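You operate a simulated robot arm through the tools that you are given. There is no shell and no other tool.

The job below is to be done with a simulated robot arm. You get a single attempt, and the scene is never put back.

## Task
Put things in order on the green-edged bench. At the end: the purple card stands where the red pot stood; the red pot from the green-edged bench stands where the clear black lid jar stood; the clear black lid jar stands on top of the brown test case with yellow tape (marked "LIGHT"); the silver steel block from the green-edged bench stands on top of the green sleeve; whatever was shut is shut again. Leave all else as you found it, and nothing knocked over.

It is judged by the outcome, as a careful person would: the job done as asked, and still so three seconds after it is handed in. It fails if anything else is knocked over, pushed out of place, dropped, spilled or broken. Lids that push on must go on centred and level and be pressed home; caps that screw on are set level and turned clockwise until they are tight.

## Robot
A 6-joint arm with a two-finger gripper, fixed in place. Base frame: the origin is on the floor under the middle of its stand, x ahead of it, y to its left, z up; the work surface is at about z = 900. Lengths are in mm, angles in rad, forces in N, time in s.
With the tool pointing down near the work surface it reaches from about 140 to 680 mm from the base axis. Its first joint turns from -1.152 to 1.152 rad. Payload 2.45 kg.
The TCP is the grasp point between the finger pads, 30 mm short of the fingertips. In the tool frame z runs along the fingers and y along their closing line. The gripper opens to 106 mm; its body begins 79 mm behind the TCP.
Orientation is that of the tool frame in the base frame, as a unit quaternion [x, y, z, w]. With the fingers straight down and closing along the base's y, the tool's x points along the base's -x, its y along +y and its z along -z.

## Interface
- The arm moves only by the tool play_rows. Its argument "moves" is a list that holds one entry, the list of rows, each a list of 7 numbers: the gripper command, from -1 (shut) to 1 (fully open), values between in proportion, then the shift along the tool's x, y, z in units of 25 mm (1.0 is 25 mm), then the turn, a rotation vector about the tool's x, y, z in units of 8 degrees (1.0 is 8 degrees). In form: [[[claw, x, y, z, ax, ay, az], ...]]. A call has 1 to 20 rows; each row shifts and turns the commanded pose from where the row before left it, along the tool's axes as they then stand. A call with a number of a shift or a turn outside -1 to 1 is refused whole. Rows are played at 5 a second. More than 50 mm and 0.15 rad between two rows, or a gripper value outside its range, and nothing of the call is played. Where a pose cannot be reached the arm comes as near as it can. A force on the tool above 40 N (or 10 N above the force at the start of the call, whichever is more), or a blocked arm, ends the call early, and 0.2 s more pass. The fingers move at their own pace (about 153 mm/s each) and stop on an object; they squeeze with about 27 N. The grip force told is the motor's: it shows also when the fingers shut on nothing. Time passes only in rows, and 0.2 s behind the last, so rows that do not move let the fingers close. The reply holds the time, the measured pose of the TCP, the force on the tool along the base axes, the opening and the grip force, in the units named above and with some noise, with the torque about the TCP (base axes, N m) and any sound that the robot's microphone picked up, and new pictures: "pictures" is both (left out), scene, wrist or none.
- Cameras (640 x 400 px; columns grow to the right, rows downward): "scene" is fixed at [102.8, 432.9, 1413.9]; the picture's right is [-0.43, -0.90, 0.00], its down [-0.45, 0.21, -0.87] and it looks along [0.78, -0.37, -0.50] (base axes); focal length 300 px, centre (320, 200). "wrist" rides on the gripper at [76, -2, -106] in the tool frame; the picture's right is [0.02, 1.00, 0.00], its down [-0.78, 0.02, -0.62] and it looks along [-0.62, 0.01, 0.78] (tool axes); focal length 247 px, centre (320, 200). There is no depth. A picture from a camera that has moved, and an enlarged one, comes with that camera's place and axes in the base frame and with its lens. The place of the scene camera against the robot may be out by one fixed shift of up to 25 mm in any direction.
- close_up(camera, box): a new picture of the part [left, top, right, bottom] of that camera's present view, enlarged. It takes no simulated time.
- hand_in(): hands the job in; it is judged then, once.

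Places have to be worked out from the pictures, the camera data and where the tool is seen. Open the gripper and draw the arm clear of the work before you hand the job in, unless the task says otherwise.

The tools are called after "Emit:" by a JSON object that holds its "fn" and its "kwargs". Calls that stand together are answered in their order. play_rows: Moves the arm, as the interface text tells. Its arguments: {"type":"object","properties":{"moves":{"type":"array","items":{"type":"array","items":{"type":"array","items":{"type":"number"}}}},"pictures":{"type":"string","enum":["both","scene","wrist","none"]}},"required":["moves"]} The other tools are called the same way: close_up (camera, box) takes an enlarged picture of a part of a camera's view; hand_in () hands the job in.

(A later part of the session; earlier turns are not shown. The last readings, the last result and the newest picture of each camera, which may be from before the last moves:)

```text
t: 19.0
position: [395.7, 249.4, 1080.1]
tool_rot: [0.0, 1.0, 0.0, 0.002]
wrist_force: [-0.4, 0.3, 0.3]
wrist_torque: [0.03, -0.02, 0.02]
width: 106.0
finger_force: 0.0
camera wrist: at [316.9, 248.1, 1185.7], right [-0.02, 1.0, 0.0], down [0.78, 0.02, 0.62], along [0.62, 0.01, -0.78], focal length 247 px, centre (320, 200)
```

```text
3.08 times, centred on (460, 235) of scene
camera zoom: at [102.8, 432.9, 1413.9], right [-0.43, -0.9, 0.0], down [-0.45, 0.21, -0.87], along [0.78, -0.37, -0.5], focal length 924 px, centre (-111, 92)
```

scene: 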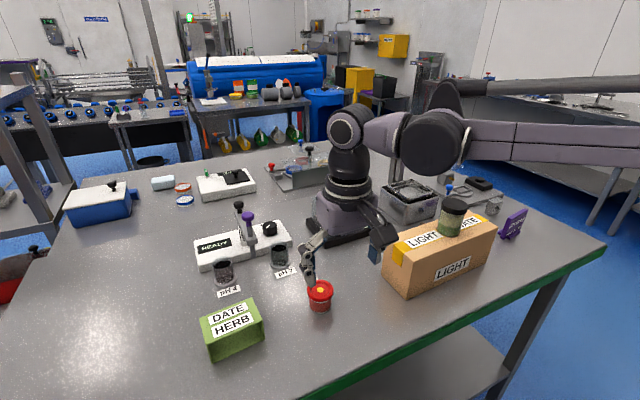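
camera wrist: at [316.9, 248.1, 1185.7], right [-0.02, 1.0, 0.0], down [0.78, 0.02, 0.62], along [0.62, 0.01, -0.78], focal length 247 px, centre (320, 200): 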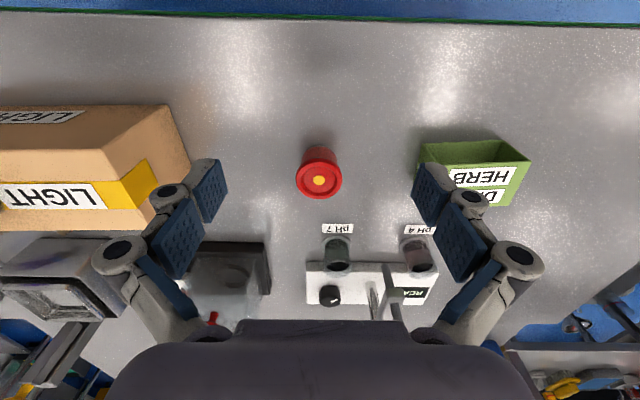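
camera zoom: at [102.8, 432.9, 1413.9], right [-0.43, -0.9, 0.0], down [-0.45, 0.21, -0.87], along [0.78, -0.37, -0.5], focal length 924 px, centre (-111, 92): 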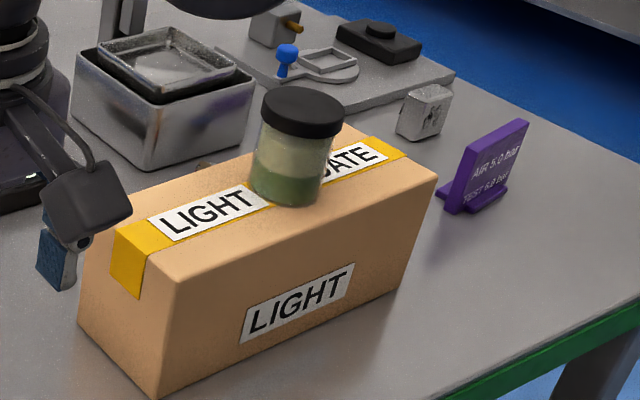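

Jar stands well on the case. All four views agree: pot at (478.2, 249.4), top ≈ 946–949. I hover over it at z≈1000 with an 85 mm opening and check.

Emit:
{"fn": "play_rows", "kwargs": {"moves": [[[0.6, -0.83, 0, 0, 0, 0, 0], [0.6, -0.83, 0, 0, 0, 0, 0], [0.6, -0.83, 0, 0, 0, 0, 0], [0.6, -0.83, 0, 0, 0, 0, 0], [0.6, 0, 0, 0.8, 0, 0, 0], [0.6, 0, 0, 0.8, 0, 0, 0], [0.6, 0, 0, 0.8, 0, 0, 0], [0.6, 0, 0, 0.8, 0, 0, 0], [0.6, 0, 0, 0, 0, 0, 0]]], "pictures": "wrist"}}

Emit:
{"fn": "close_up", "kwargs": {"camera": "wrist", "box": [200, 60, 440, 260]}}

Emit:
{"fn": "close_up", "kwargs": {"camera": "scene", "box": [260, 220, 380, 330]}}

```text
t: 21.0
position: [475.5, 250.2, 1000.6]
tool_rot: [0.001, 1.0, 0.0, 0.001]
wrist_force: [-0.8, 0.2, -0.4]
wrist_torque: [0.0, 0.01, 0.0]
width: 84.6
finger_force: 0.1
camera wrist: at [398.4, 248.8, 1105.2], right [-0.02, 1.0, 0.0], down [0.78, 0.02, 0.62], along [0.62, 0.01, -0.78], focal length 247 px, centre (320, 200)
```

wrist: 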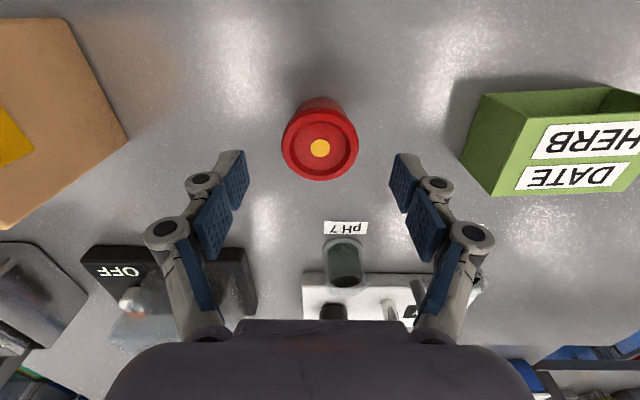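

```text
2.00 times, centred on (320, 160) of wrist
camera zoom: at [398.4, 248.8, 1105.2], right [-0.02, 1.0, 0.0], down [0.78, 0.02, 0.62], along [0.62, 0.01, -0.78], focal length 494 px, centre (320, 280)
```

zoom: 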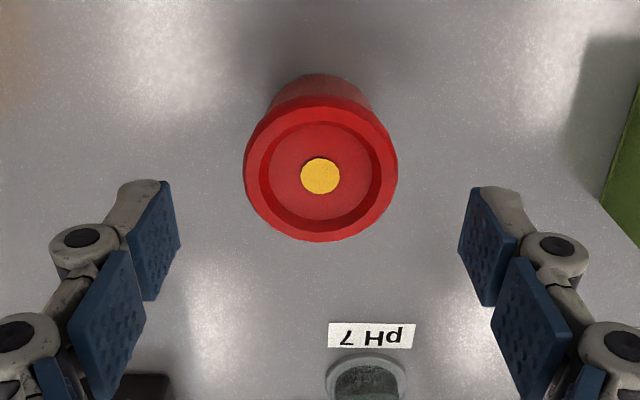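

```text
3.64 times, centred on (320, 275) of scene
camera zoom: at [102.8, 432.9, 1413.9], right [-0.43, -0.9, 0.0], down [-0.45, 0.21, -0.87], along [0.78, -0.37, -0.5], focal length 1091 px, centre (320, -73)
```

zoom: 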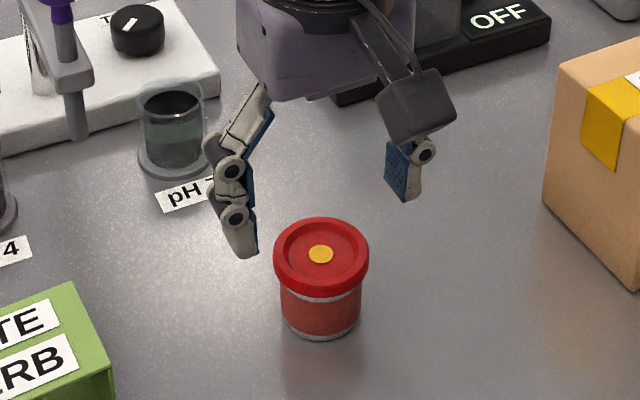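

Pot is centred in y and ~1.5 mm ahead in x. I correct, descend to z≈940 and close.

Emit:
{"fn": "play_rows", "kwargs": {"moves": [[[0.6, -0.06, 0, 0.4, 0, 0, 0], [0.6, 0, 0, 0.7, 0, 0, 0], [0.6, 0, 0, 0.7, 0, 0, 0], [0.6, 0, 0, 0.6, 0, 0, 0], [0.6, 0, 0, 0, 0, 0, 0]]]}}

Emit:
{"fn": "close_up", "kwargs": {"camera": "wrist", "box": [200, 100, 440, 260]}}

Emit:
{"fn": "close_up", "kwargs": {"camera": "scene", "box": [260, 220, 380, 330]}}

```text
t: 22.2
position: [480.6, 249.4, 940.7]
tool_rot: [0.0, 1.0, 0.001, 0.0]
wrist_force: [0.6, -0.7, 0.0]
wrist_torque: [-0.02, 0.05, 0.0]
width: 84.8
finger_force: 0.2
camera wrist: at [402.3, 248.7, 1045.2], right [-0.02, 1.0, 0.0], down [0.78, 0.02, 0.62], along [0.62, 0.01, -0.78], focal length 247 px, centre (320, 200)
```

scene: 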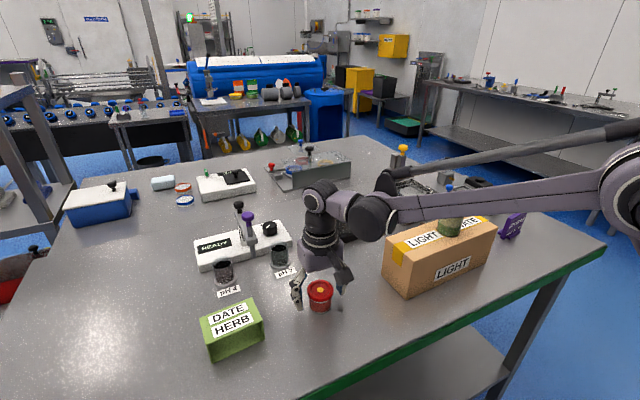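
wrist: 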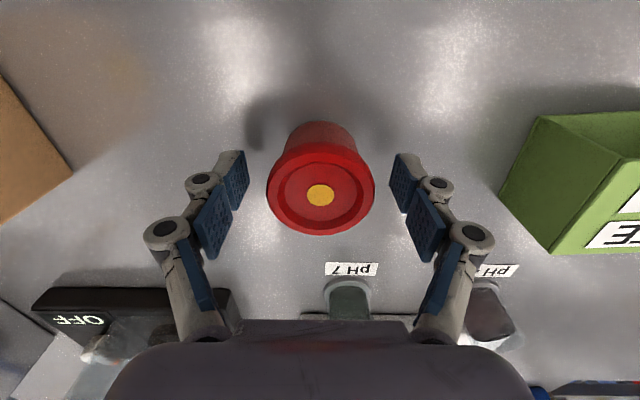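

```text
2.50 times, centred on (320, 180) of wrist
camera zoom: at [402.3, 248.7, 1045.2], right [-0.02, 1.0, 0.0], down [0.78, 0.02, 0.62], along [0.62, 0.01, -0.78], focal length 617 px, centre (320, 250)
```

zoom: 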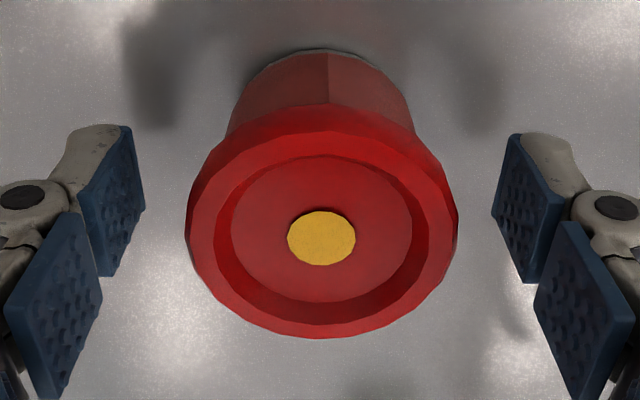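

```text
3.64 times, centred on (320, 275) of scene
camera zoom: at [102.8, 432.9, 1413.9], right [-0.43, -0.9, 0.0], down [-0.45, 0.21, -0.87], along [0.78, -0.37, -0.5], focal length 1091 px, centre (320, -73)
```

zoom: 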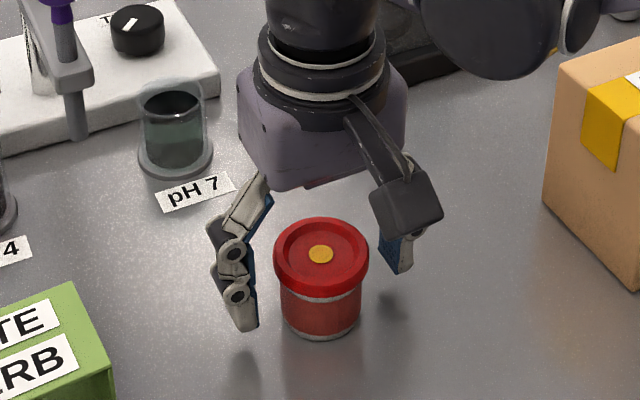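

Pot is centred between pads to within 0.5 mm. Closing now, then a small test lift.

Emit:
{"fn": "play_rows", "kwargs": {"moves": [[[-1, 0, 0, 0, 0, 0, 0], [-1, 0, 0, 0, 0, 0, 0], [-1, 0, 0, 0, 0, 0, 0]]], "pictures": "none"}}

Emit:
{"fn": "close_up", "kwargs": {"camera": "wrist", "box": [200, 100, 440, 260]}}

Emit:
{"fn": "close_up", "kwargs": {"camera": "scene", "box": [260, 220, 380, 330]}}

```text
t: 23.0
position: [480.3, 249.4, 939.7]
tool_rot: [-0.001, 1.0, 0.001, 0.001]
wrist_force: [0.5, 0.3, 9.7]
wrist_torque: [-0.02, -0.01, 0.02]
width: 51.9
finger_force: 27.1
```

```text
2.50 times, centred on (320, 180) of wrist
camera zoom: at [402.2, 248.6, 1045.8], right [-0.02, 1.0, 0.0], down [0.78, 0.02, 0.62], along [0.62, 0.01, -0.78], focal length 617 px, centre (320, 250)
```

zoom: 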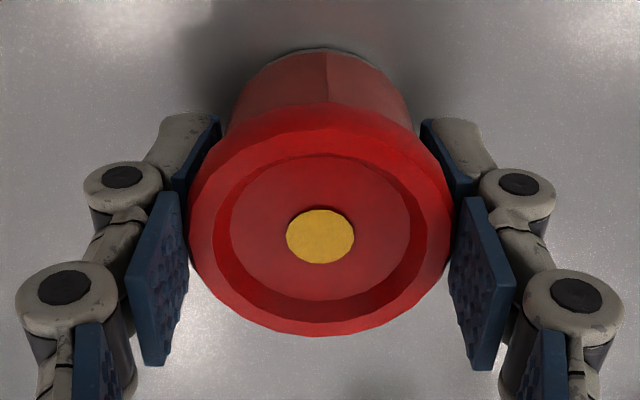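

```text
3.64 times, centred on (320, 275) of scene
camera zoom: at [102.6, 432.8, 1414.0], right [-0.43, -0.9, 0.0], down [-0.45, 0.21, -0.87], along [0.78, -0.37, -0.5], focal length 1091 px, centre (320, -73)
```

zoom: 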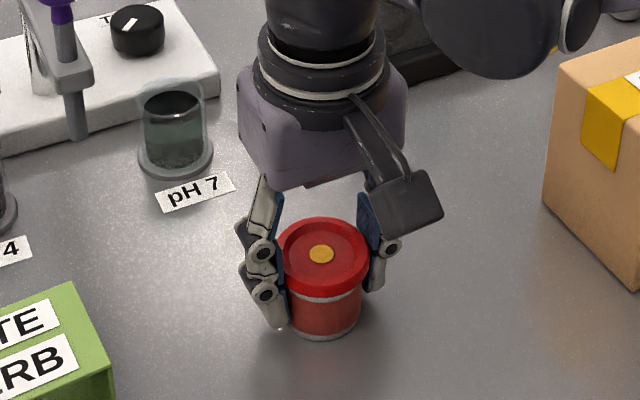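

Held on the lid rim (51.9 mm). Test lift of 10 mm with a check that the body rises too.

Emit:
{"fn": "play_rows", "kwargs": {"moves": [[[-1, 0, 0, -0.1, 0, 0, 0], [-1, 0, 0, -0.15, 0, 0, 0], [-1, 0, 0, -0.15, 0, 0, 0], [-1, 0, 0, 0, 0, 0, 0]]], "pictures": "none"}}

Emit:
{"fn": "close_up", "kwargs": {"camera": "wrist", "box": [200, 100, 440, 260]}}

Emit:
{"fn": "close_up", "kwargs": {"camera": "scene", "box": [260, 220, 380, 330]}}

```text
t: 24.0
position: [479.4, 249.9, 951.1]
tool_rot: [0.001, 1.0, 0.0, 0.0]
wrist_force: [-0.4, 0.0, -0.6]
wrist_torque: [0.01, 0.02, -0.02]
width: 52.0
finger_force: 26.7
```

```text
2.50 times, centred on (320, 180) of wrist
camera zoom: at [400.9, 249.5, 1056.2], right [-0.02, 1.0, 0.0], down [0.78, 0.02, 0.62], along [0.62, 0.01, -0.78], focal length 617 px, centre (320, 250)
```

zoom: 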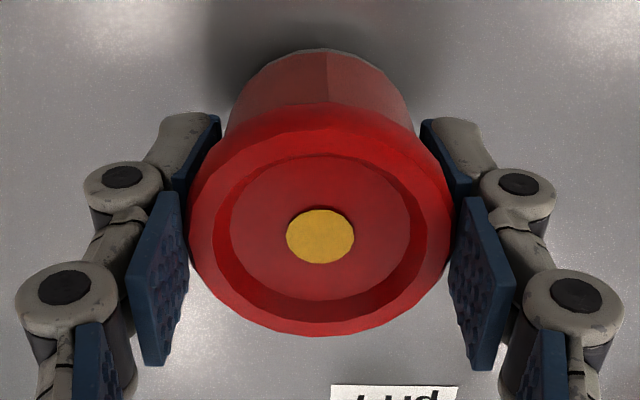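

```text
3.64 times, centred on (320, 275) of scene
camera zoom: at [102.8, 432.9, 1413.9], right [-0.43, -0.9, 0.0], down [-0.45, 0.21, -0.87], along [0.78, -0.37, -0.5], focal length 1091 px, centre (320, -73)
```

zoom: 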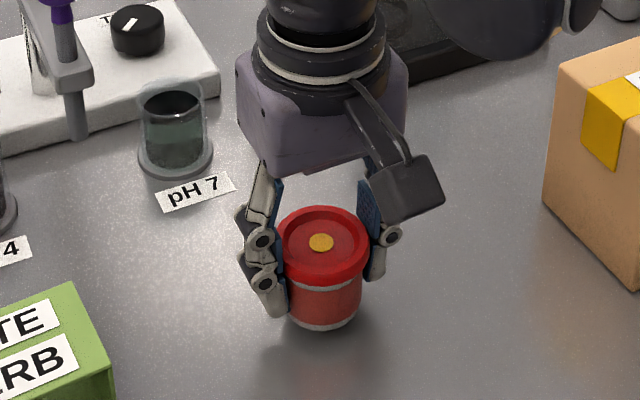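

The pot rises whole. I lift to z≈1010, carry it to the jar's former spot (574.5, 100.2) and stop ~10 mm above the bench.

Emit:
{"fn": "play_rows", "kwargs": {"moves": [[[-1, 0, 0, -0.6, 0, 0, 0], [-1, 0, 0, -0.9, 0, 0, 0], [-1, 0, 0, -0.9, 0, 0, 0], [-1, -0.3, -0.45, 0, 0, 0, 0], [-1, -0.54, -0.86, 0, 0, 0, 0], [-1, -0.54, -0.86, 0, 0, 0, 0], [-1, -0.54, -0.86, 0, 0, 0, 0], [-1, -0.54, -0.86, 0, 0, 0, 0], [-1, -0.54, -0.86, 0, 0, 0, 0], [-1, -0.54, -0.86, 0, 0, 0, 0], [-1, -0.24, -0.366, 0, 0, 0, 0], [-1, 0, 0, 0.6, 0, 0, 0], [-1, 0, 0, 0.8, 0, 0, 0], [-1, 0, 0, 0.6, 0, 0, 0], [-1, 0, 0, 0, 0, 0, 0]]]}}

Emit:
{"fn": "close_up", "kwargs": {"camera": "wrist", "box": [160, 60, 480, 280]}}

Emit:
{"fn": "close_up", "kwargs": {"camera": "scene", "box": [310, 190, 410, 280]}}

```text
t: 27.2
position: [572.4, 100.5, 959.9]
tool_rot: [0.0, 1.0, -0.001, 0.001]
wrist_force: [0.1, 0.2, -1.8]
wrist_torque: [-0.06, 0.0, 0.01]
width: 52.0
finger_force: 26.8
camera wrist: at [493.5, 99.2, 1065.0], right [-0.02, 1.0, 0.0], down [0.78, 0.02, 0.62], along [0.62, 0.01, -0.78], focal length 247 px, centre (320, 200)
```

scene: 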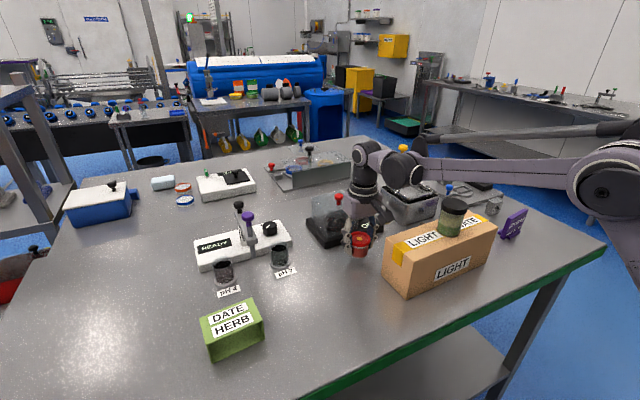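
wrist: 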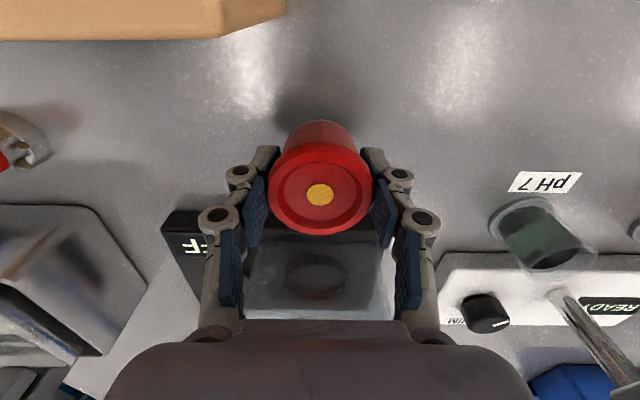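

```text
1.82 times, centred on (320, 170) of wrist
camera zoom: at [493.5, 99.2, 1065.0], right [-0.02, 1.0, 0.0], down [0.78, 0.02, 0.62], along [0.62, 0.01, -0.78], focal length 449 px, centre (320, 254)
```

zoom: 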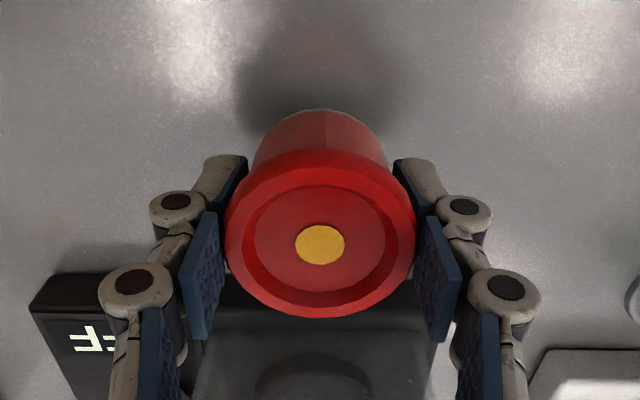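

```text
4.44 times, centred on (360, 235) of scene
camera zoom: at [102.8, 432.9, 1413.9], right [-0.43, -0.9, 0.0], down [-0.45, 0.21, -0.87], along [0.78, -0.37, -0.5], focal length 1334 px, centre (142, 44)
```

zoom: 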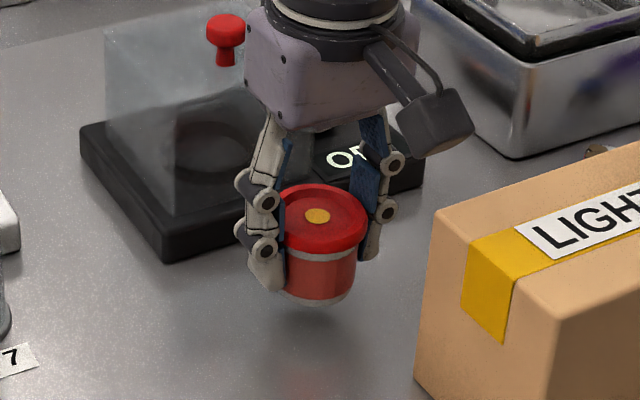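

Pot hangs right at the jar's former spot, ~20 mm above the bench. I lower 16 mm with a +1.5 mm x correction and compare with the earlier jar picture.

Emit:
{"fn": "play_rows", "kwargs": {"moves": [[[-1, -0.06, 0, 0.3, 0, 0, 0], [-1, 0, 0, 0.34, 0, 0, 0], [-1, 0, 0, 0, 0, 0, 0]]], "pictures": "wrist"}}

Emit:
{"fn": "close_up", "kwargs": {"camera": "scene", "box": [310, 190, 410, 280]}}

```text
t: 28.0
position: [574.7, 99.6, 945.2]
tool_rot: [0.0, 1.0, 0.0, 0.001]
wrist_force: [0.4, -0.5, -0.4]
wrist_torque: [-0.01, 0.01, 0.04]
width: 51.8
finger_force: 26.7
camera wrist: at [496.8, 99.5, 1049.7], right [-0.02, 1.0, 0.0], down [0.78, 0.02, 0.62], along [0.62, 0.01, -0.78], focal length 247 px, centre (320, 200)
```

wrist: 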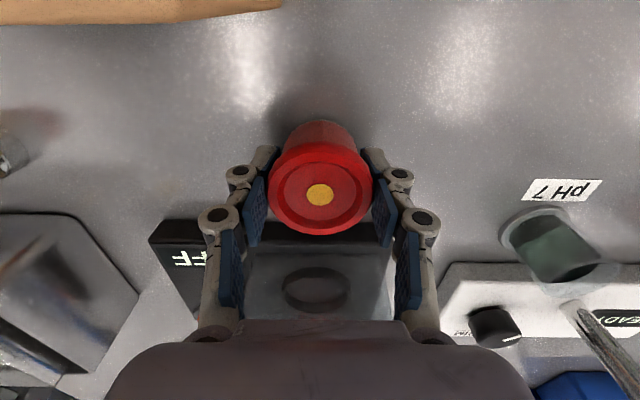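

```text
4.44 times, centred on (360, 235) of scene
camera zoom: at [102.8, 432.9, 1413.9], right [-0.43, -0.9, 0.0], down [-0.45, 0.21, -0.87], along [0.78, -0.37, -0.5], focal length 1334 px, centre (142, 44)
```

zoom: 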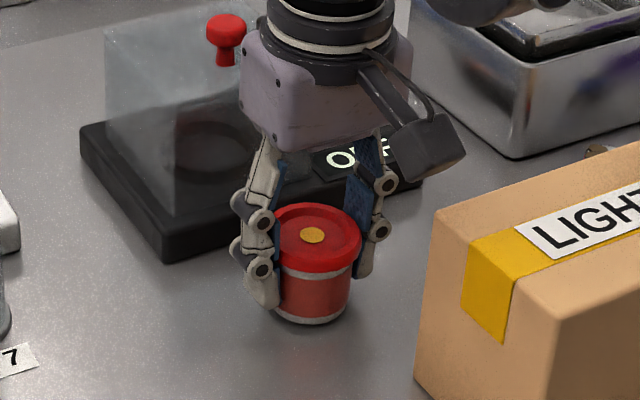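

The base aligns with the jar's former outline (bottom centre ~(308–310, 326), jar was (308, 330)). Lowering the last ~4 mm in small steps.

Emit:
{"fn": "play_rows", "kwargs": {"moves": [[[-1, 0, 0, 0.08, 0, 0, 0], [-1, 0, 0, 0.06, 0, 0, 0], [-1, 0, 0, 0, 0, 0, 0]]], "pictures": "none"}}

```text
t: 28.8
position: [576.3, 99.9, 940.4]
tool_rot: [0.0, 1.0, 0.0, 0.001]
wrist_force: [0.2, 0.0, -1.0]
wrist_torque: [0.0, 0.02, 0.02]
width: 52.0
finger_force: 26.3
```

No contact yet; 1 mm further.

Emit:
{"fn": "play_rows", "kwargs": {"moves": [[[-1, 0, 0, 0.04, 0, 0, 0], [-1, 0, 0, 0, 0, 0, 0]]], "pictures": "none"}}

```text
t: 29.4
position: [574.9, 100.5, 939.8]
tool_rot: [0.001, 1.0, 0.0, 0.002]
wrist_force: [3.4, 1.3, 14.5]
wrist_torque: [-0.02, -0.08, 0.03]
width: 52.2
finger_force: 26.7
```

Contact (14.5 N): the pot is on the bench. Opening partially and checking.

Emit:
{"fn": "play_rows", "kwargs": {"moves": [[[0.35, 0, 0, 0, 0, 0, 0], [0.35, 0, 0, 0, 0, 0, 0], [0.35, 0, 0, 0, 0, 0, 0]]], "pictures": "wrist"}}

Emit:
{"fn": "close_up", "kwargs": {"camera": "scene", "box": [310, 190, 410, 280]}}

```text
t: 30.2
position: [575.3, 99.8, 939.5]
tool_rot: [0.0, 1.0, -0.001, 0.001]
wrist_force: [0.2, 0.0, 0.2]
wrist_torque: [0.0, -0.03, 0.03]
width: 71.8
finger_force: 0.1
camera wrist: at [496.9, 99.3, 1045.2], right [-0.02, 1.0, 0.0], down [0.78, 0.02, 0.62], along [0.62, 0.01, -0.78], focal length 247 px, centre (320, 200)
```

wrist: 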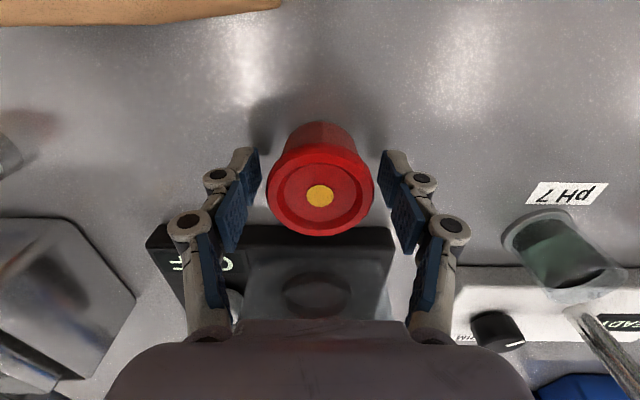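

```text
4.44 times, centred on (360, 235) of scene
camera zoom: at [102.8, 432.9, 1413.9], right [-0.43, -0.9, 0.0], down [-0.45, 0.21, -0.87], along [0.78, -0.37, -0.5], focal length 1334 px, centre (142, 44)
```

zoom: 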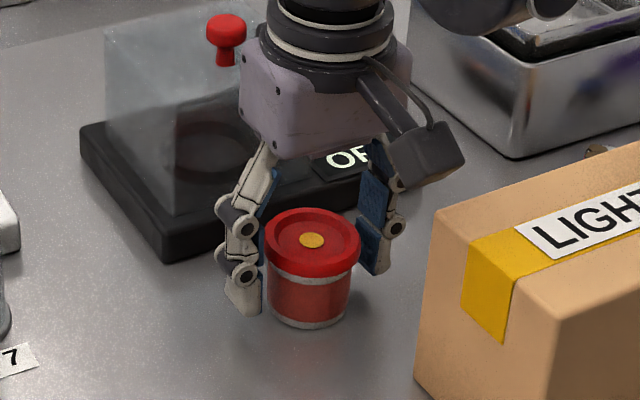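

Pot base coincides with the jar's former outline. I retreat upward, then travel high across toward the purple card.

Emit:
{"fn": "play_rows", "kwargs": {"moves": [[[0.35, 0, 0, -0.5, 0, 0, 0], [0.35, 0, 0, -1, 0, 0, 0], [0.35, 0, 0, -1, 0, 0, 0], [0.6, 0, 0, -1, 0, 0, 0], [0.6, 0, 0, -1, 0, 0, 0], [0.6, 0, 0, -1, 0, 0, 0], [0.6, 0, 0, -1, 0, 0, 0], [0.6, 0, 0, -1, 0, 0, 0], [0.6, 0.4, -1, -0.5, 0, 0, 0], [0.6, 0.4, -1, 0, 0, 0, 0], [0.6, 0.4, -1, 0, 0, 0, 0], [0.6, 0.4, -1, 0, 0, 0, 0], [0.6, 0.4, -1, 0, 0, 0, 0], [0.6, 0.4, -1, 0, 0, 0, 0], [0.6, 0.4, -1, 0, 0, 0, 0], [0.6, 0.4, -1, 0, 0, 0, 0], [0.6, 0.4, -1, 0, 0, 0, 0], [0.6, 0.4, -1, 0, 0, 0, 0], [0.6, 0, 0, 0, 0, 0, 0]]]}}

Emit:
{"fn": "close_up", "kwargs": {"camera": "scene", "box": [310, 190, 410, 280]}}

```text
t: 34.2
position: [474.4, -151.1, 1139.5]
tool_rot: [0.0, 1.0, 0.001, 0.001]
wrist_force: [0.8, 0.5, -0.5]
wrist_torque: [-0.01, 0.01, 0.0]
width: 84.8
finger_force: 0.0
camera wrist: at [395.5, -151.6, 1245.6], right [-0.02, 1.0, 0.0], down [0.78, 0.02, 0.62], along [0.62, 0.01, -0.78], focal length 247 px, centre (320, 200)
```

scene: 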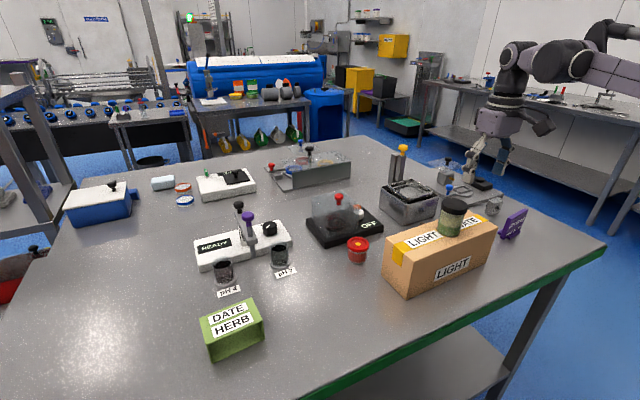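
wrist: 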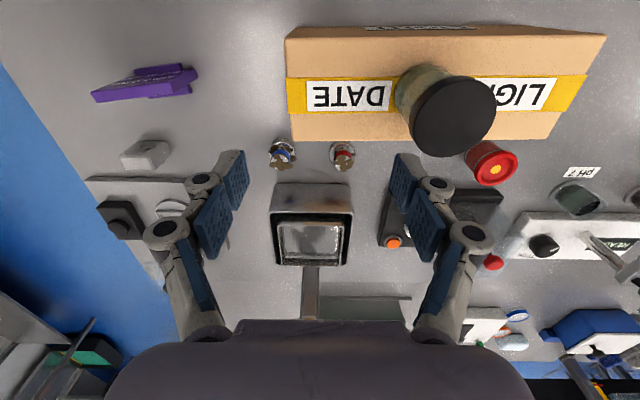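

```text
4.44 times, centred on (360, 235) of scene
camera zoom: at [102.8, 432.9, 1413.9], right [-0.43, -0.9, 0.0], down [-0.45, 0.21, -0.87], along [0.78, -0.37, -0.5], focal length 1334 px, centre (142, 44)
```

zoom: 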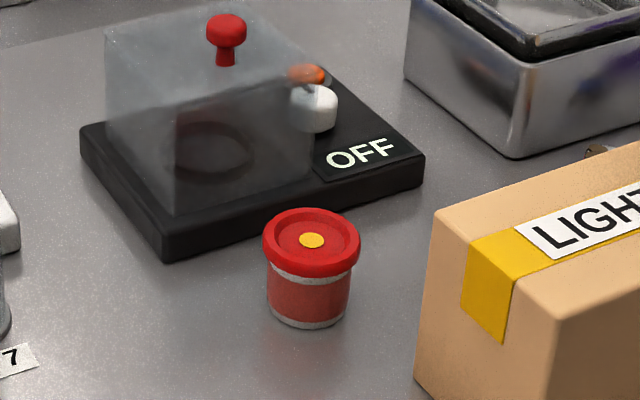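

Pot verified in place. Next, viewpoint near (390, −360, 1080) to see the purple card and steel block.

Emit:
{"fn": "play_rows", "kwargs": {"moves": [[[0.6, 0.378, -0.933, 0.267, 0, 0, 0], [0.6, 0.378, -0.933, 0.267, 0, 0, 0], [0.6, 0.378, -0.933, 0.267, 0, 0, 0], [0.6, 0.378, -0.933, 0.267, 0, 0, 0], [0.6, 0.378, -0.933, 0.267, 0, 0, 0], [0.6, 0.378, -0.933, 0.267, 0, 0, 0], [0.6, 0.378, -0.933, 0.267, 0, 0, 0], [0.6, 0.378, -0.933, 0.267, 0, 0, 0], [0.6, 0.378, -0.933, 0.267, 0, 0, 0], [0.6, 0, 0, 0, 0, 0, 0]]]}}

Emit:
{"fn": "close_up", "kwargs": {"camera": "wrist", "box": [230, 80, 410, 240]}}

Emit:
{"fn": "close_up", "kwargs": {"camera": "scene", "box": [470, 180, 550, 260]}}

```text
t: 36.4
position: [390.0, -358.4, 1078.8]
tool_rot: [-0.001, 1.0, 0.0, 0.001]
wrist_force: [1.3, -0.5, 0.7]
wrist_torque: [0.03, -0.02, 0.02]
width: 85.0
finger_force: 0.1
camera wrist: at [312.7, -359.9, 1183.9], right [-0.02, 1.0, 0.0], down [0.78, 0.02, 0.62], along [0.62, 0.01, -0.78], focal length 247 px, centre (320, 200)
```

scene: 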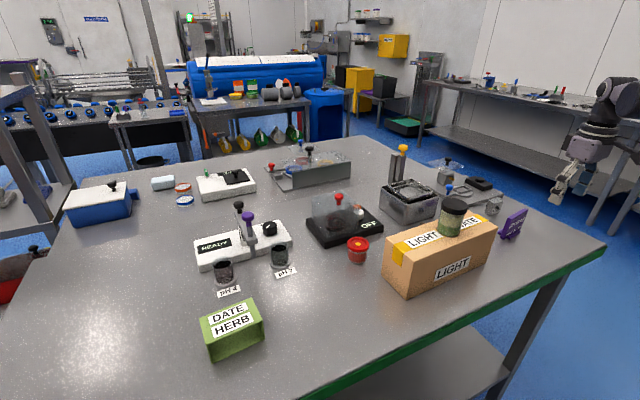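
wrist: 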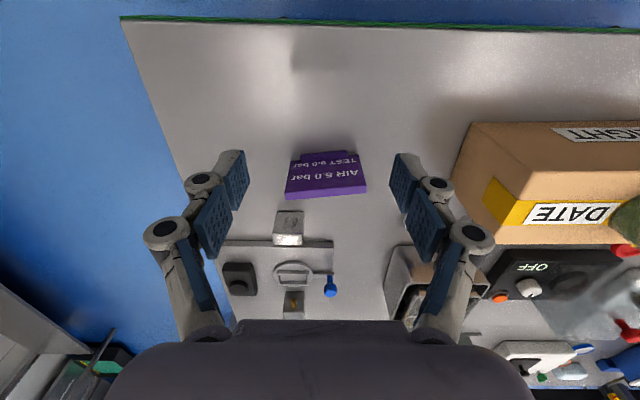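

```text
2.50 times, centred on (320, 160) of wrist
camera zoom: at [312.7, -359.9, 1183.9], right [-0.02, 1.0, 0.0], down [0.78, 0.02, 0.62], along [0.62, 0.01, -0.78], focal length 617 px, centre (320, 300)
```

zoom: 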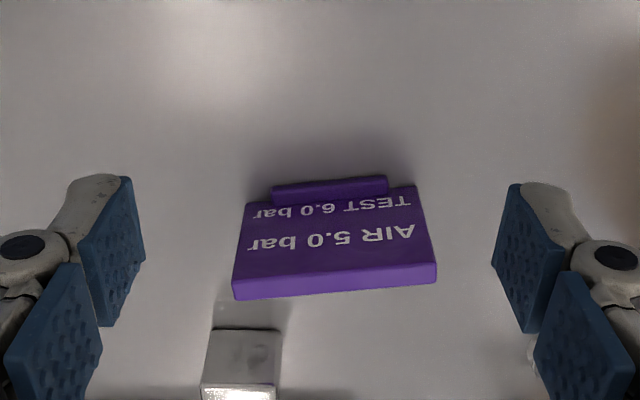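

```text
5.00 times, centred on (510, 220) of scene
camera zoom: at [102.8, 432.9, 1413.9], right [-0.43, -0.9, 0.0], down [-0.45, 0.21, -0.87], along [0.78, -0.37, -0.5], focal length 1501 px, centre (-630, 100)
```

zoom: 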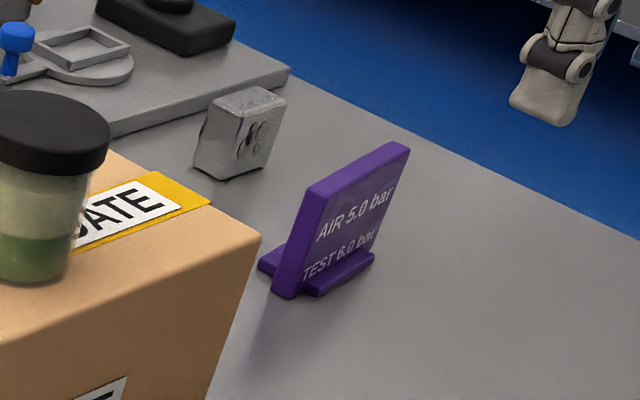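

The card's plate is ~89 mm wide, ~10–12 mm thick, top at z≈966, centred near (475, −351), turned ~7° (x decreases as y increases), with a low foot in front and behind. I'll turn the tool 83° so the fingers close across its thickness, and view it from the +y side.

Emit:
{"fn": "play_rows", "kwargs": {"moves": [[[0.4, 0, 0, 0, 0, 0, 1], [0.4, 0, 0, 0, 0, 0, 1], [0.4, 0, 0, 0, 0, 0, 1], [0.4, 0, 0, 0, 0, 0, 1], [0.4, 0, 0, 0, 0, 0, 1], [0.4, 0, 0, 0, 0, 0, 1], [0.4, 0, 0, 0, 0, 0, 1], [0.4, 0, 0, 0, 0, 0, 1], [0.4, 0, 0, 0, 0, 0, 1], [0.4, 0, 0, 0, 0, 0, 1], [0.4, 0, 0, 0, 0, 0, 0.375], [0.4, 0.774, 0.951, 0.2, 0, 0, 0], [0.4, 0.774, 0.951, 0.2, 0, 0, 0], [0.4, 0.774, 0.951, 0.2, 0, 0, 0], [0.4, 0.774, 0.951, 0.2, 0, 0, 0], [0.4, 0, 0, 0, 0, 0, 0]]]}}

Emit:
{"fn": "close_up", "kwargs": {"camera": "wrist", "box": [220, 80, 420, 260]}}

```text
t: 39.8
position: [476.3, -270.3, 1058.4]
tool_rot: [0.663, 0.748, 0.001, 0.001]
wrist_force: [0.3, 0.5, -0.7]
wrist_torque: [0.02, -0.01, 0.0]
width: 74.4
finger_force: 0.1
camera wrist: at [463.6, -193.7, 1163.3], right [0.99, 0.14, 0.0], down [0.11, -0.78, 0.62], along [0.09, -0.61, -0.78], focal length 247 px, centre (320, 200)
```

scene: 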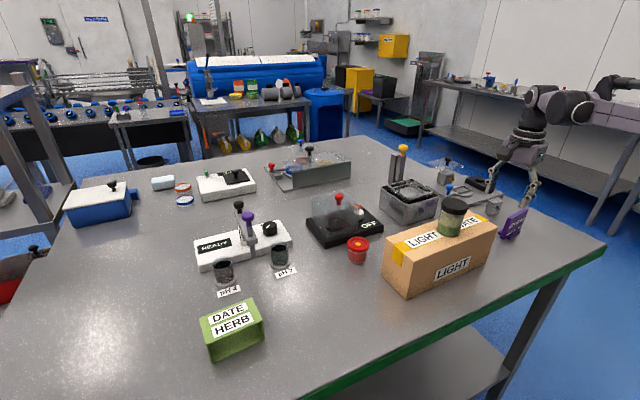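
wrist: 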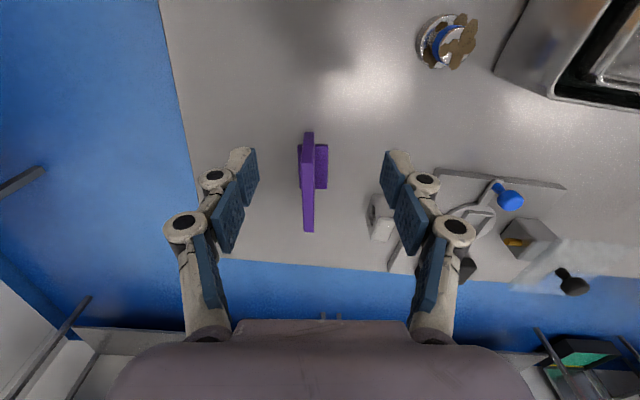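

```text
2.22 times, centred on (320, 170) of wrist
camera zoom: at [463.6, -193.7, 1163.3], right [0.99, 0.14, 0.0], down [0.11, -0.78, 0.62], along [0.09, -0.61, -0.78], focal length 549 px, centre (320, 267)
```

zoom: 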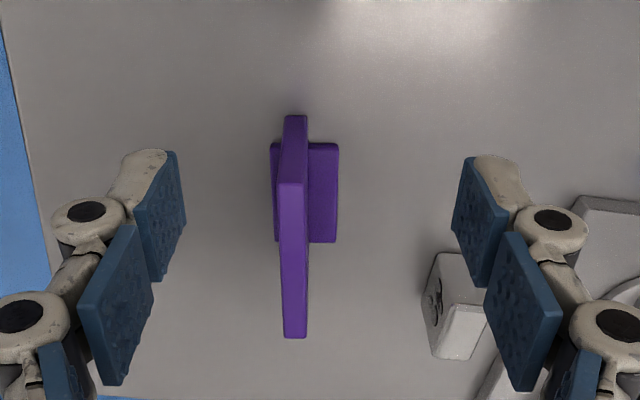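

The plate appears edge-on and parallel to the finger plane (<1°). Its centre is 82 mm ahead and 11 mm to the left of the TCP, i.e. (475.5, −352.7). I move above it and descend to z≈1000 for a check.

Emit:
{"fn": "play_rows", "kwargs": {"moves": [[[0.13, -0.82, -0.108, 0, 0, 0, 0], [0.13, -0.82, -0.108, 0, 0, 0, 0], [0.13, -0.82, -0.108, 0, 0, 0, 0], [0.13, -0.81, -0.108, 0, 0, 0, 0], [0.13, 0, 0, 0.7, 0, 0, 0], [0.13, 0, 0, 0.8, 0, 0, 0], [0.13, 0, 0, 0.8, 0, 0, 0], [0.13, 0, 0, 0, 0, 0, 0]]]}}

Emit:
{"fn": "close_up", "kwargs": {"camera": "wrist", "box": [220, 60, 420, 260]}}

Emit:
{"fn": "close_up", "kwargs": {"camera": "scene", "box": [460, 150, 570, 260]}}

```text
t: 41.6
position: [474.7, -353.2, 1003.0]
tool_rot: [0.663, 0.749, 0.0, 0.001]
wrist_force: [0.2, -0.6, -0.4]
wrist_torque: [-0.02, -0.01, 0.01]
width: 59.8
finger_force: 0.1
camera wrist: at [462.0, -277.4, 1107.7], right [0.99, 0.14, 0.0], down [0.11, -0.78, 0.62], along [0.09, -0.61, -0.78], focal length 247 px, centre (320, 200)
```

scene: 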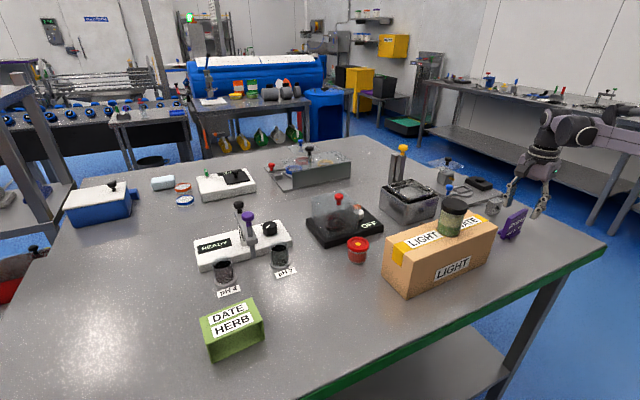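
wrist: 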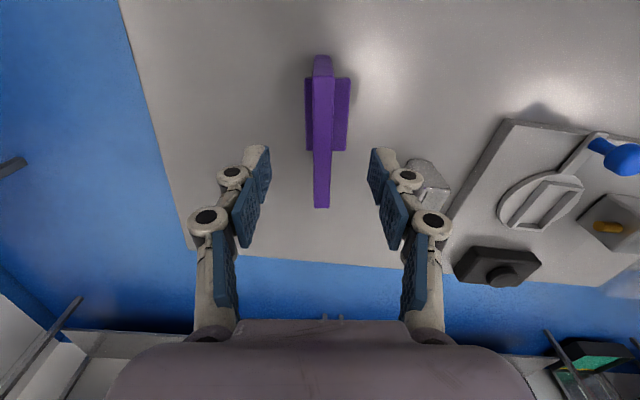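

```text
2.00 times, centred on (320, 160) of wrist
camera zoom: at [462.0, -277.4, 1107.7], right [0.99, 0.14, 0.0], down [0.11, -0.78, 0.62], along [0.09, -0.61, -0.78], focal length 494 px, centre (320, 280)
```

zoom: 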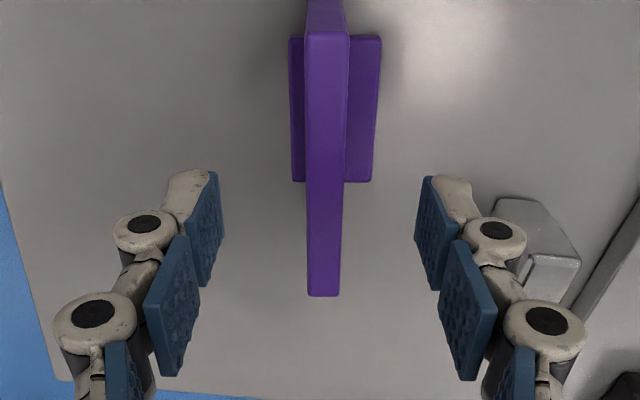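

```text
3.64 times, centred on (515, 205) of scene
camera zoom: at [102.8, 432.9, 1413.9], right [-0.43, -0.9, 0.0], down [-0.45, 0.21, -0.87], along [0.78, -0.37, -0.5], focal length 1091 px, centre (-389, 182)
```

zoom: 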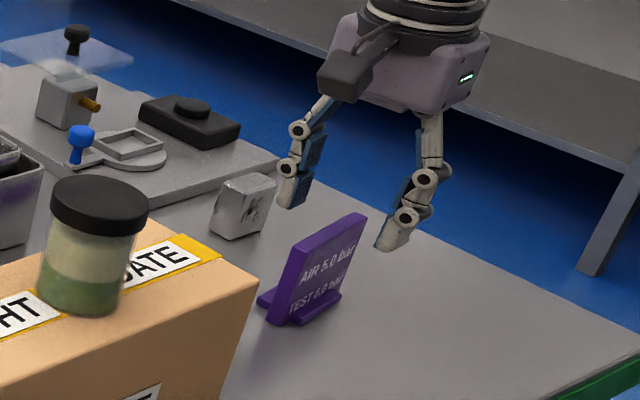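

Centred within ~1 mm. Descending to z≈952 (tips ≈ 922, above the foot) and checking before closing.

Emit:
{"fn": "play_rows", "kwargs": {"moves": [[[0.13, 0, 0.045, 0.5, 0, 0, 0], [0.13, 0, 0, 0.8, 0, 0, 0], [0.13, 0, 0, 0.72, 0, 0, 0], [0.13, 0, 0, 0, 0, 0, 0]]], "pictures": "wrist"}}

Emit:
{"fn": "close_up", "kwargs": {"camera": "scene", "box": [460, 150, 570, 260]}}

```text
t: 42.6
position: [476.0, -352.2, 950.9]
tool_rot: [0.663, 0.749, 0.001, 0.001]
wrist_force: [-0.8, 0.7, 0.2]
wrist_torque: [0.02, -0.01, 0.03]
width: 59.6
finger_force: 0.0
camera wrist: at [463.2, -275.7, 1056.5], right [0.99, 0.14, 0.0], down [0.11, -0.78, 0.62], along [0.09, -0.61, -0.78], focal length 247 px, centre (320, 200)
```

wrist: 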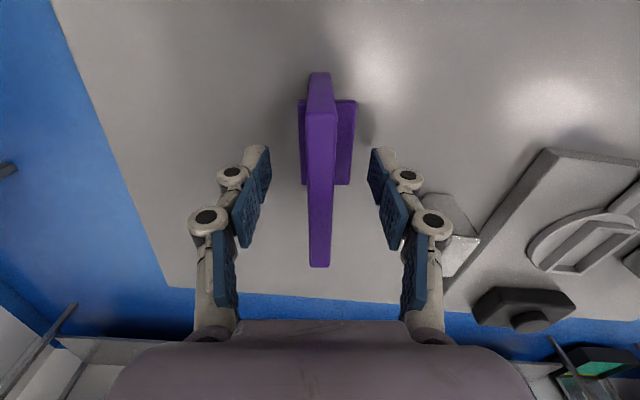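

```text
3.64 times, centred on (515, 205) of scene
camera zoom: at [102.8, 432.9, 1413.9], right [-0.43, -0.9, 0.0], down [-0.45, 0.21, -0.87], along [0.78, -0.37, -0.5], focal length 1091 px, centre (-389, 182)
```

zoom: 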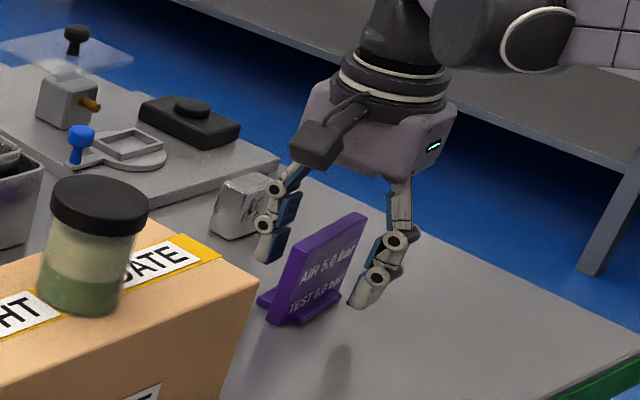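

Fingers straddle the plate well. Closing on it.

Emit:
{"fn": "play_rows", "kwargs": {"moves": [[[-0.5, 0, 0, 0, 0, 0, 0], [-1, 0, 0, 0, 0, 0, 0], [-1, 0, 0, 0, 0, 0, 0], [-1, 0, 0, 0, 0, 0, 0]]], "pictures": "wrist"}}

Emit:
{"fn": "close_up", "kwargs": {"camera": "wrist", "box": [240, 60, 400, 280]}}

Emit:
{"fn": "close_up", "kwargs": {"camera": "scene", "box": [460, 150, 570, 260]}}

```text
t: 43.6
position: [476.3, -353.1, 950.1]
tool_rot: [0.663, 0.749, 0.001, 0.001]
wrist_force: [0.1, -0.3, 0.5]
wrist_torque: [-0.01, -0.02, -0.02]
width: 11.2
finger_force: 26.9
camera wrist: at [463.2, -275.8, 1056.7], right [0.99, 0.14, 0.0], down [0.11, -0.78, 0.62], along [0.09, -0.61, -0.78], focal length 247 px, centre (320, 200)
```

wrist: 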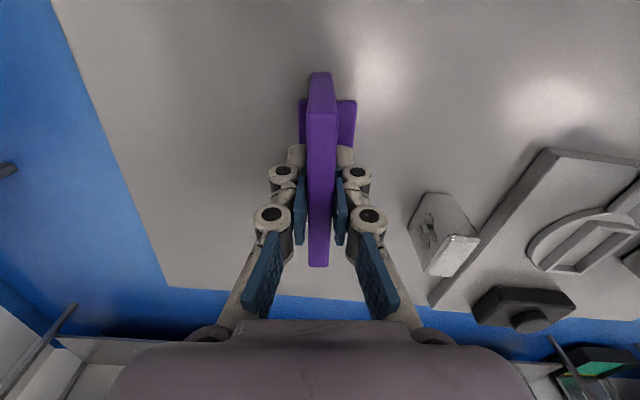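

```text
1.82 times, centred on (320, 170) of wrist
camera zoom: at [463.2, -275.8, 1056.7], right [0.99, 0.14, 0.0], down [0.11, -0.78, 0.62], along [0.09, -0.61, -0.78], focal length 449 px, centre (320, 254)
```

zoom: 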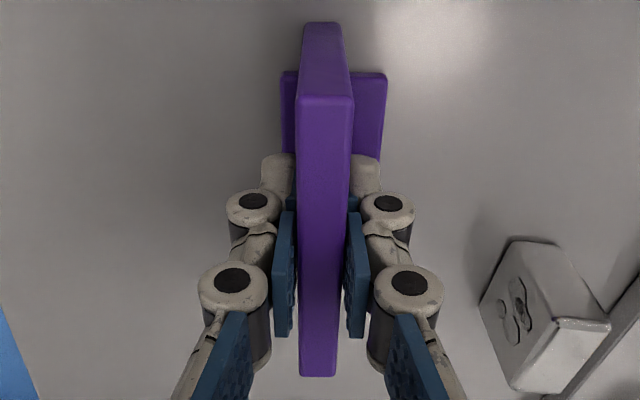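

```text
3.64 times, centred on (515, 205) of scene
camera zoom: at [102.8, 432.9, 1413.9], right [-0.43, -0.9, 0.0], down [-0.45, 0.21, -0.87], along [0.78, -0.37, -0.5], focal length 1091 px, centre (-389, 182)
```

zoom: 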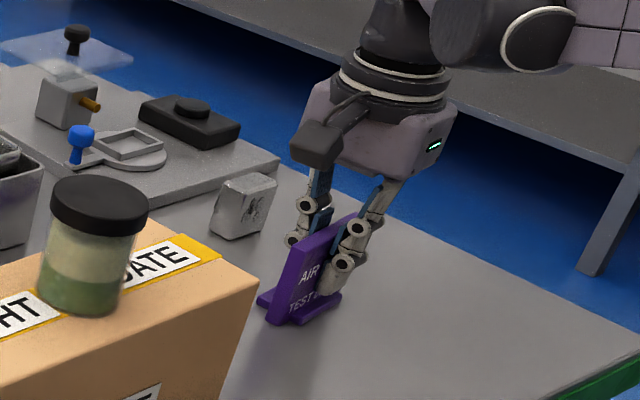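

Gripped at 11.2 mm thickness. I lift straight up (first gently) to z≈1190 so the card clears the jar on the case.

Emit:
{"fn": "play_rows", "kwargs": {"moves": [[[-1, 0, 0, -0.15, 0, 0, 0], [-1, 0, 0, -0.3, 0, 0, 0], [-1, 0, 0, -0.8, 0, 0, 0], [-1, 0, 0, -0.95, 0, 0, 0], [-1, 0, 0, 0, 0, 0, 0]]]}}

Emit:
{"fn": "close_up", "kwargs": {"camera": "scene", "box": [460, 130, 570, 260]}}

```text
t: 44.8
position: [476.6, -353.0, 1007.7]
tool_rot: [0.662, 0.749, 0.001, 0.0]
wrist_force: [1.1, 0.0, 0.0]
wrist_torque: [0.0, -0.02, 0.0]
width: 11.3
finger_force: 26.9
camera wrist: at [463.6, -277.1, 1112.1], right [0.99, 0.14, 0.0], down [0.11, -0.78, 0.62], along [0.09, -0.61, -0.78], focal length 247 px, centre (320, 200)
```

scene: 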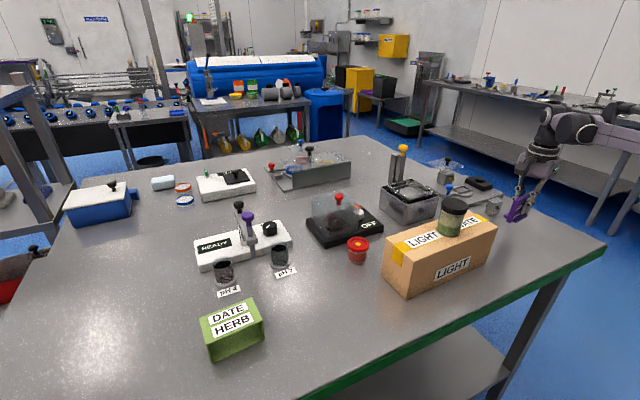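
wrist: 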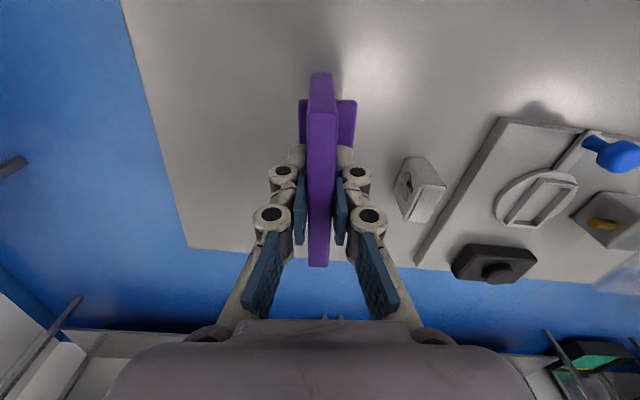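

```text
3.08 times, centred on (515, 195) of scene
camera zoom: at [102.8, 432.9, 1413.9], right [-0.43, -0.9, 0.0], down [-0.45, 0.21, -0.87], along [0.78, -0.37, -0.5], focal length 924 px, centre (-280, 215)
```

zoom: 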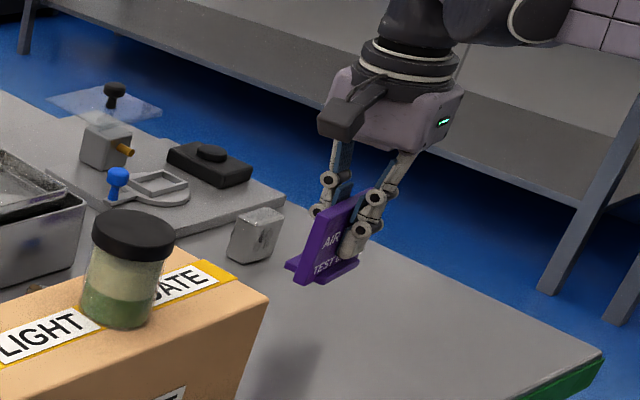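

The card lifts level. Continuing up and starting the high traverse in +y.

Emit:
{"fn": "play_rows", "kwargs": {"moves": [[[-1, 0, 0, -0.9, 0, 0, 0], [-1, 0, 0, -0.9, 0, 0, 0], [-1, 0, 0, -0.9, 0, 0, 0], [-1, 0, 0, -0.9, 0, 0, 0], [-1, 0, 0, -0.9, 0, 0, 0], [-1, 0, 0, -0.9, 0, 0, 0], [-1, 0, 0, -0.9, 0, 0, 0], [-1, 0, 0, -0.9, 0, 0, 0], [-1, 0.5, 0.06, 0, 0, 0, 0], [-1, 0.99, 0.119, 0, 0, 0, 0], [-1, 0.99, 0.119, 0, 0, 0, 0], [-1, 0.99, 0.119, 0, 0, 0, 0], [-1, 0.99, 0.119, 0, 0, 0, 0], [-1, 0.99, 0.119, 0, 0, 0, 0], [-1, 0.99, 0.119, 0, 0, 0, 0], [-1, 0.99, 0.119, 0, 0, 0, 0], [-1, 0.99, 0.119, 0, 0, 0, 0], [-1, 0.99, 0.119, 0, 0, 0, 0], [-1, 0.99, 0.119, 0, 0, 0, 0], [-1, 0, 0, 0, 0, 0, 0]]], "pictures": "scene"}}

```text
t: 49.0
position: [475.4, -87.8, 1151.3]
tool_rot: [0.663, 0.749, 0.001, 0.0]
wrist_force: [-0.9, -0.6, -0.1]
wrist_torque: [-0.01, -0.04, 0.01]
width: 11.1
finger_force: 26.9
out of reach, approached as far as the arm can: row 7, 8
```

scene: 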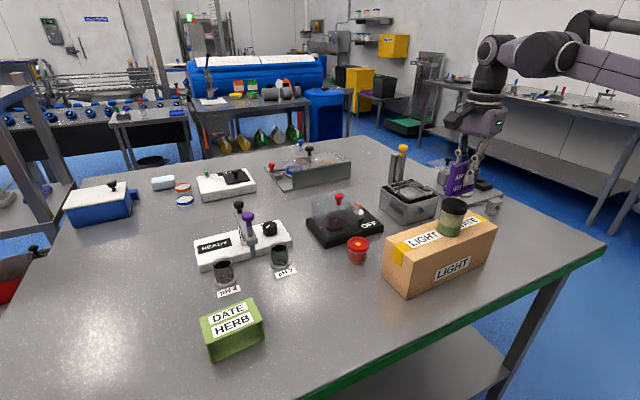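

Reach capped the height at z≈1151, leaving the card ~20 mm above the jar lid. I raise 30 mm more here, then continue in +y.

Emit:
{"fn": "play_rows", "kwargs": {"moves": [[[-1, 0, 0, -0.6, 0, 0, 0], [-1, 0, 0, -0.6, 0, 0, 0], [-1, 0, 0, 0, 0, 0, 0]]]}}

Emit:
{"fn": "close_up", "kwargs": {"camera": "scene", "box": [400, 130, 520, 300]}}

```text
t: 49.8
position: [475.6, -90.1, 1180.1]
tool_rot: [0.663, 0.749, 0.0, 0.0]
wrist_force: [0.2, 0.3, 0.2]
wrist_torque: [-0.04, -0.02, 0.01]
width: 11.1
finger_force: 27.2
camera wrist: at [462.6, -13.5, 1285.6], right [0.99, 0.14, 0.0], down [0.11, -0.78, 0.62], along [0.09, -0.61, -0.78], focal length 247 px, centre (320, 200)
```

scene: 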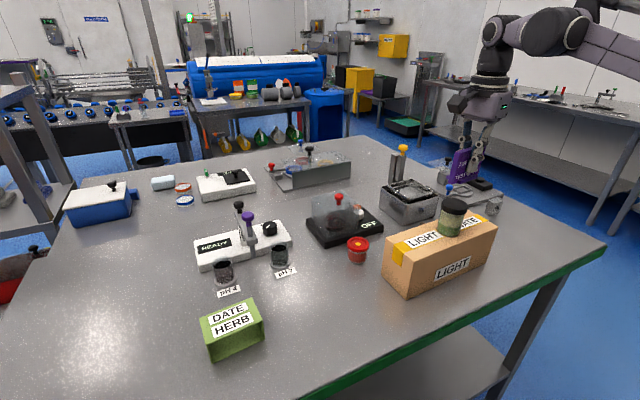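
wrist: 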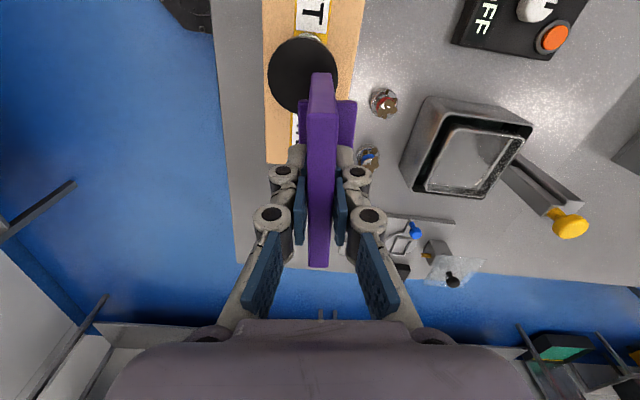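

```text
2.35 times, centred on (460, 215) of scene
camera zoom: at [102.8, 432.9, 1413.9], right [-0.43, -0.9, 0.0], down [-0.45, 0.21, -0.87], along [0.78, -0.37, -0.5], focal length 706 px, centre (-9, 165)
```

zoom: 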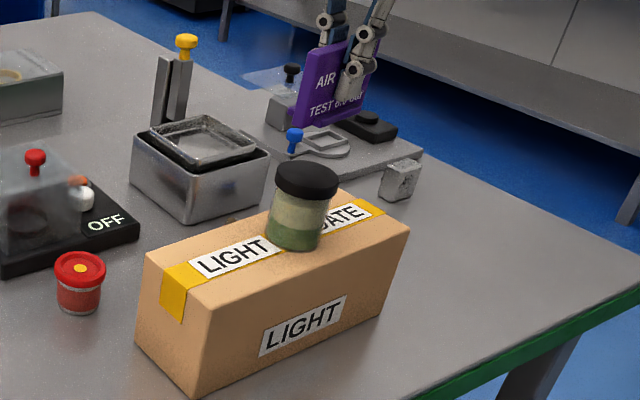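

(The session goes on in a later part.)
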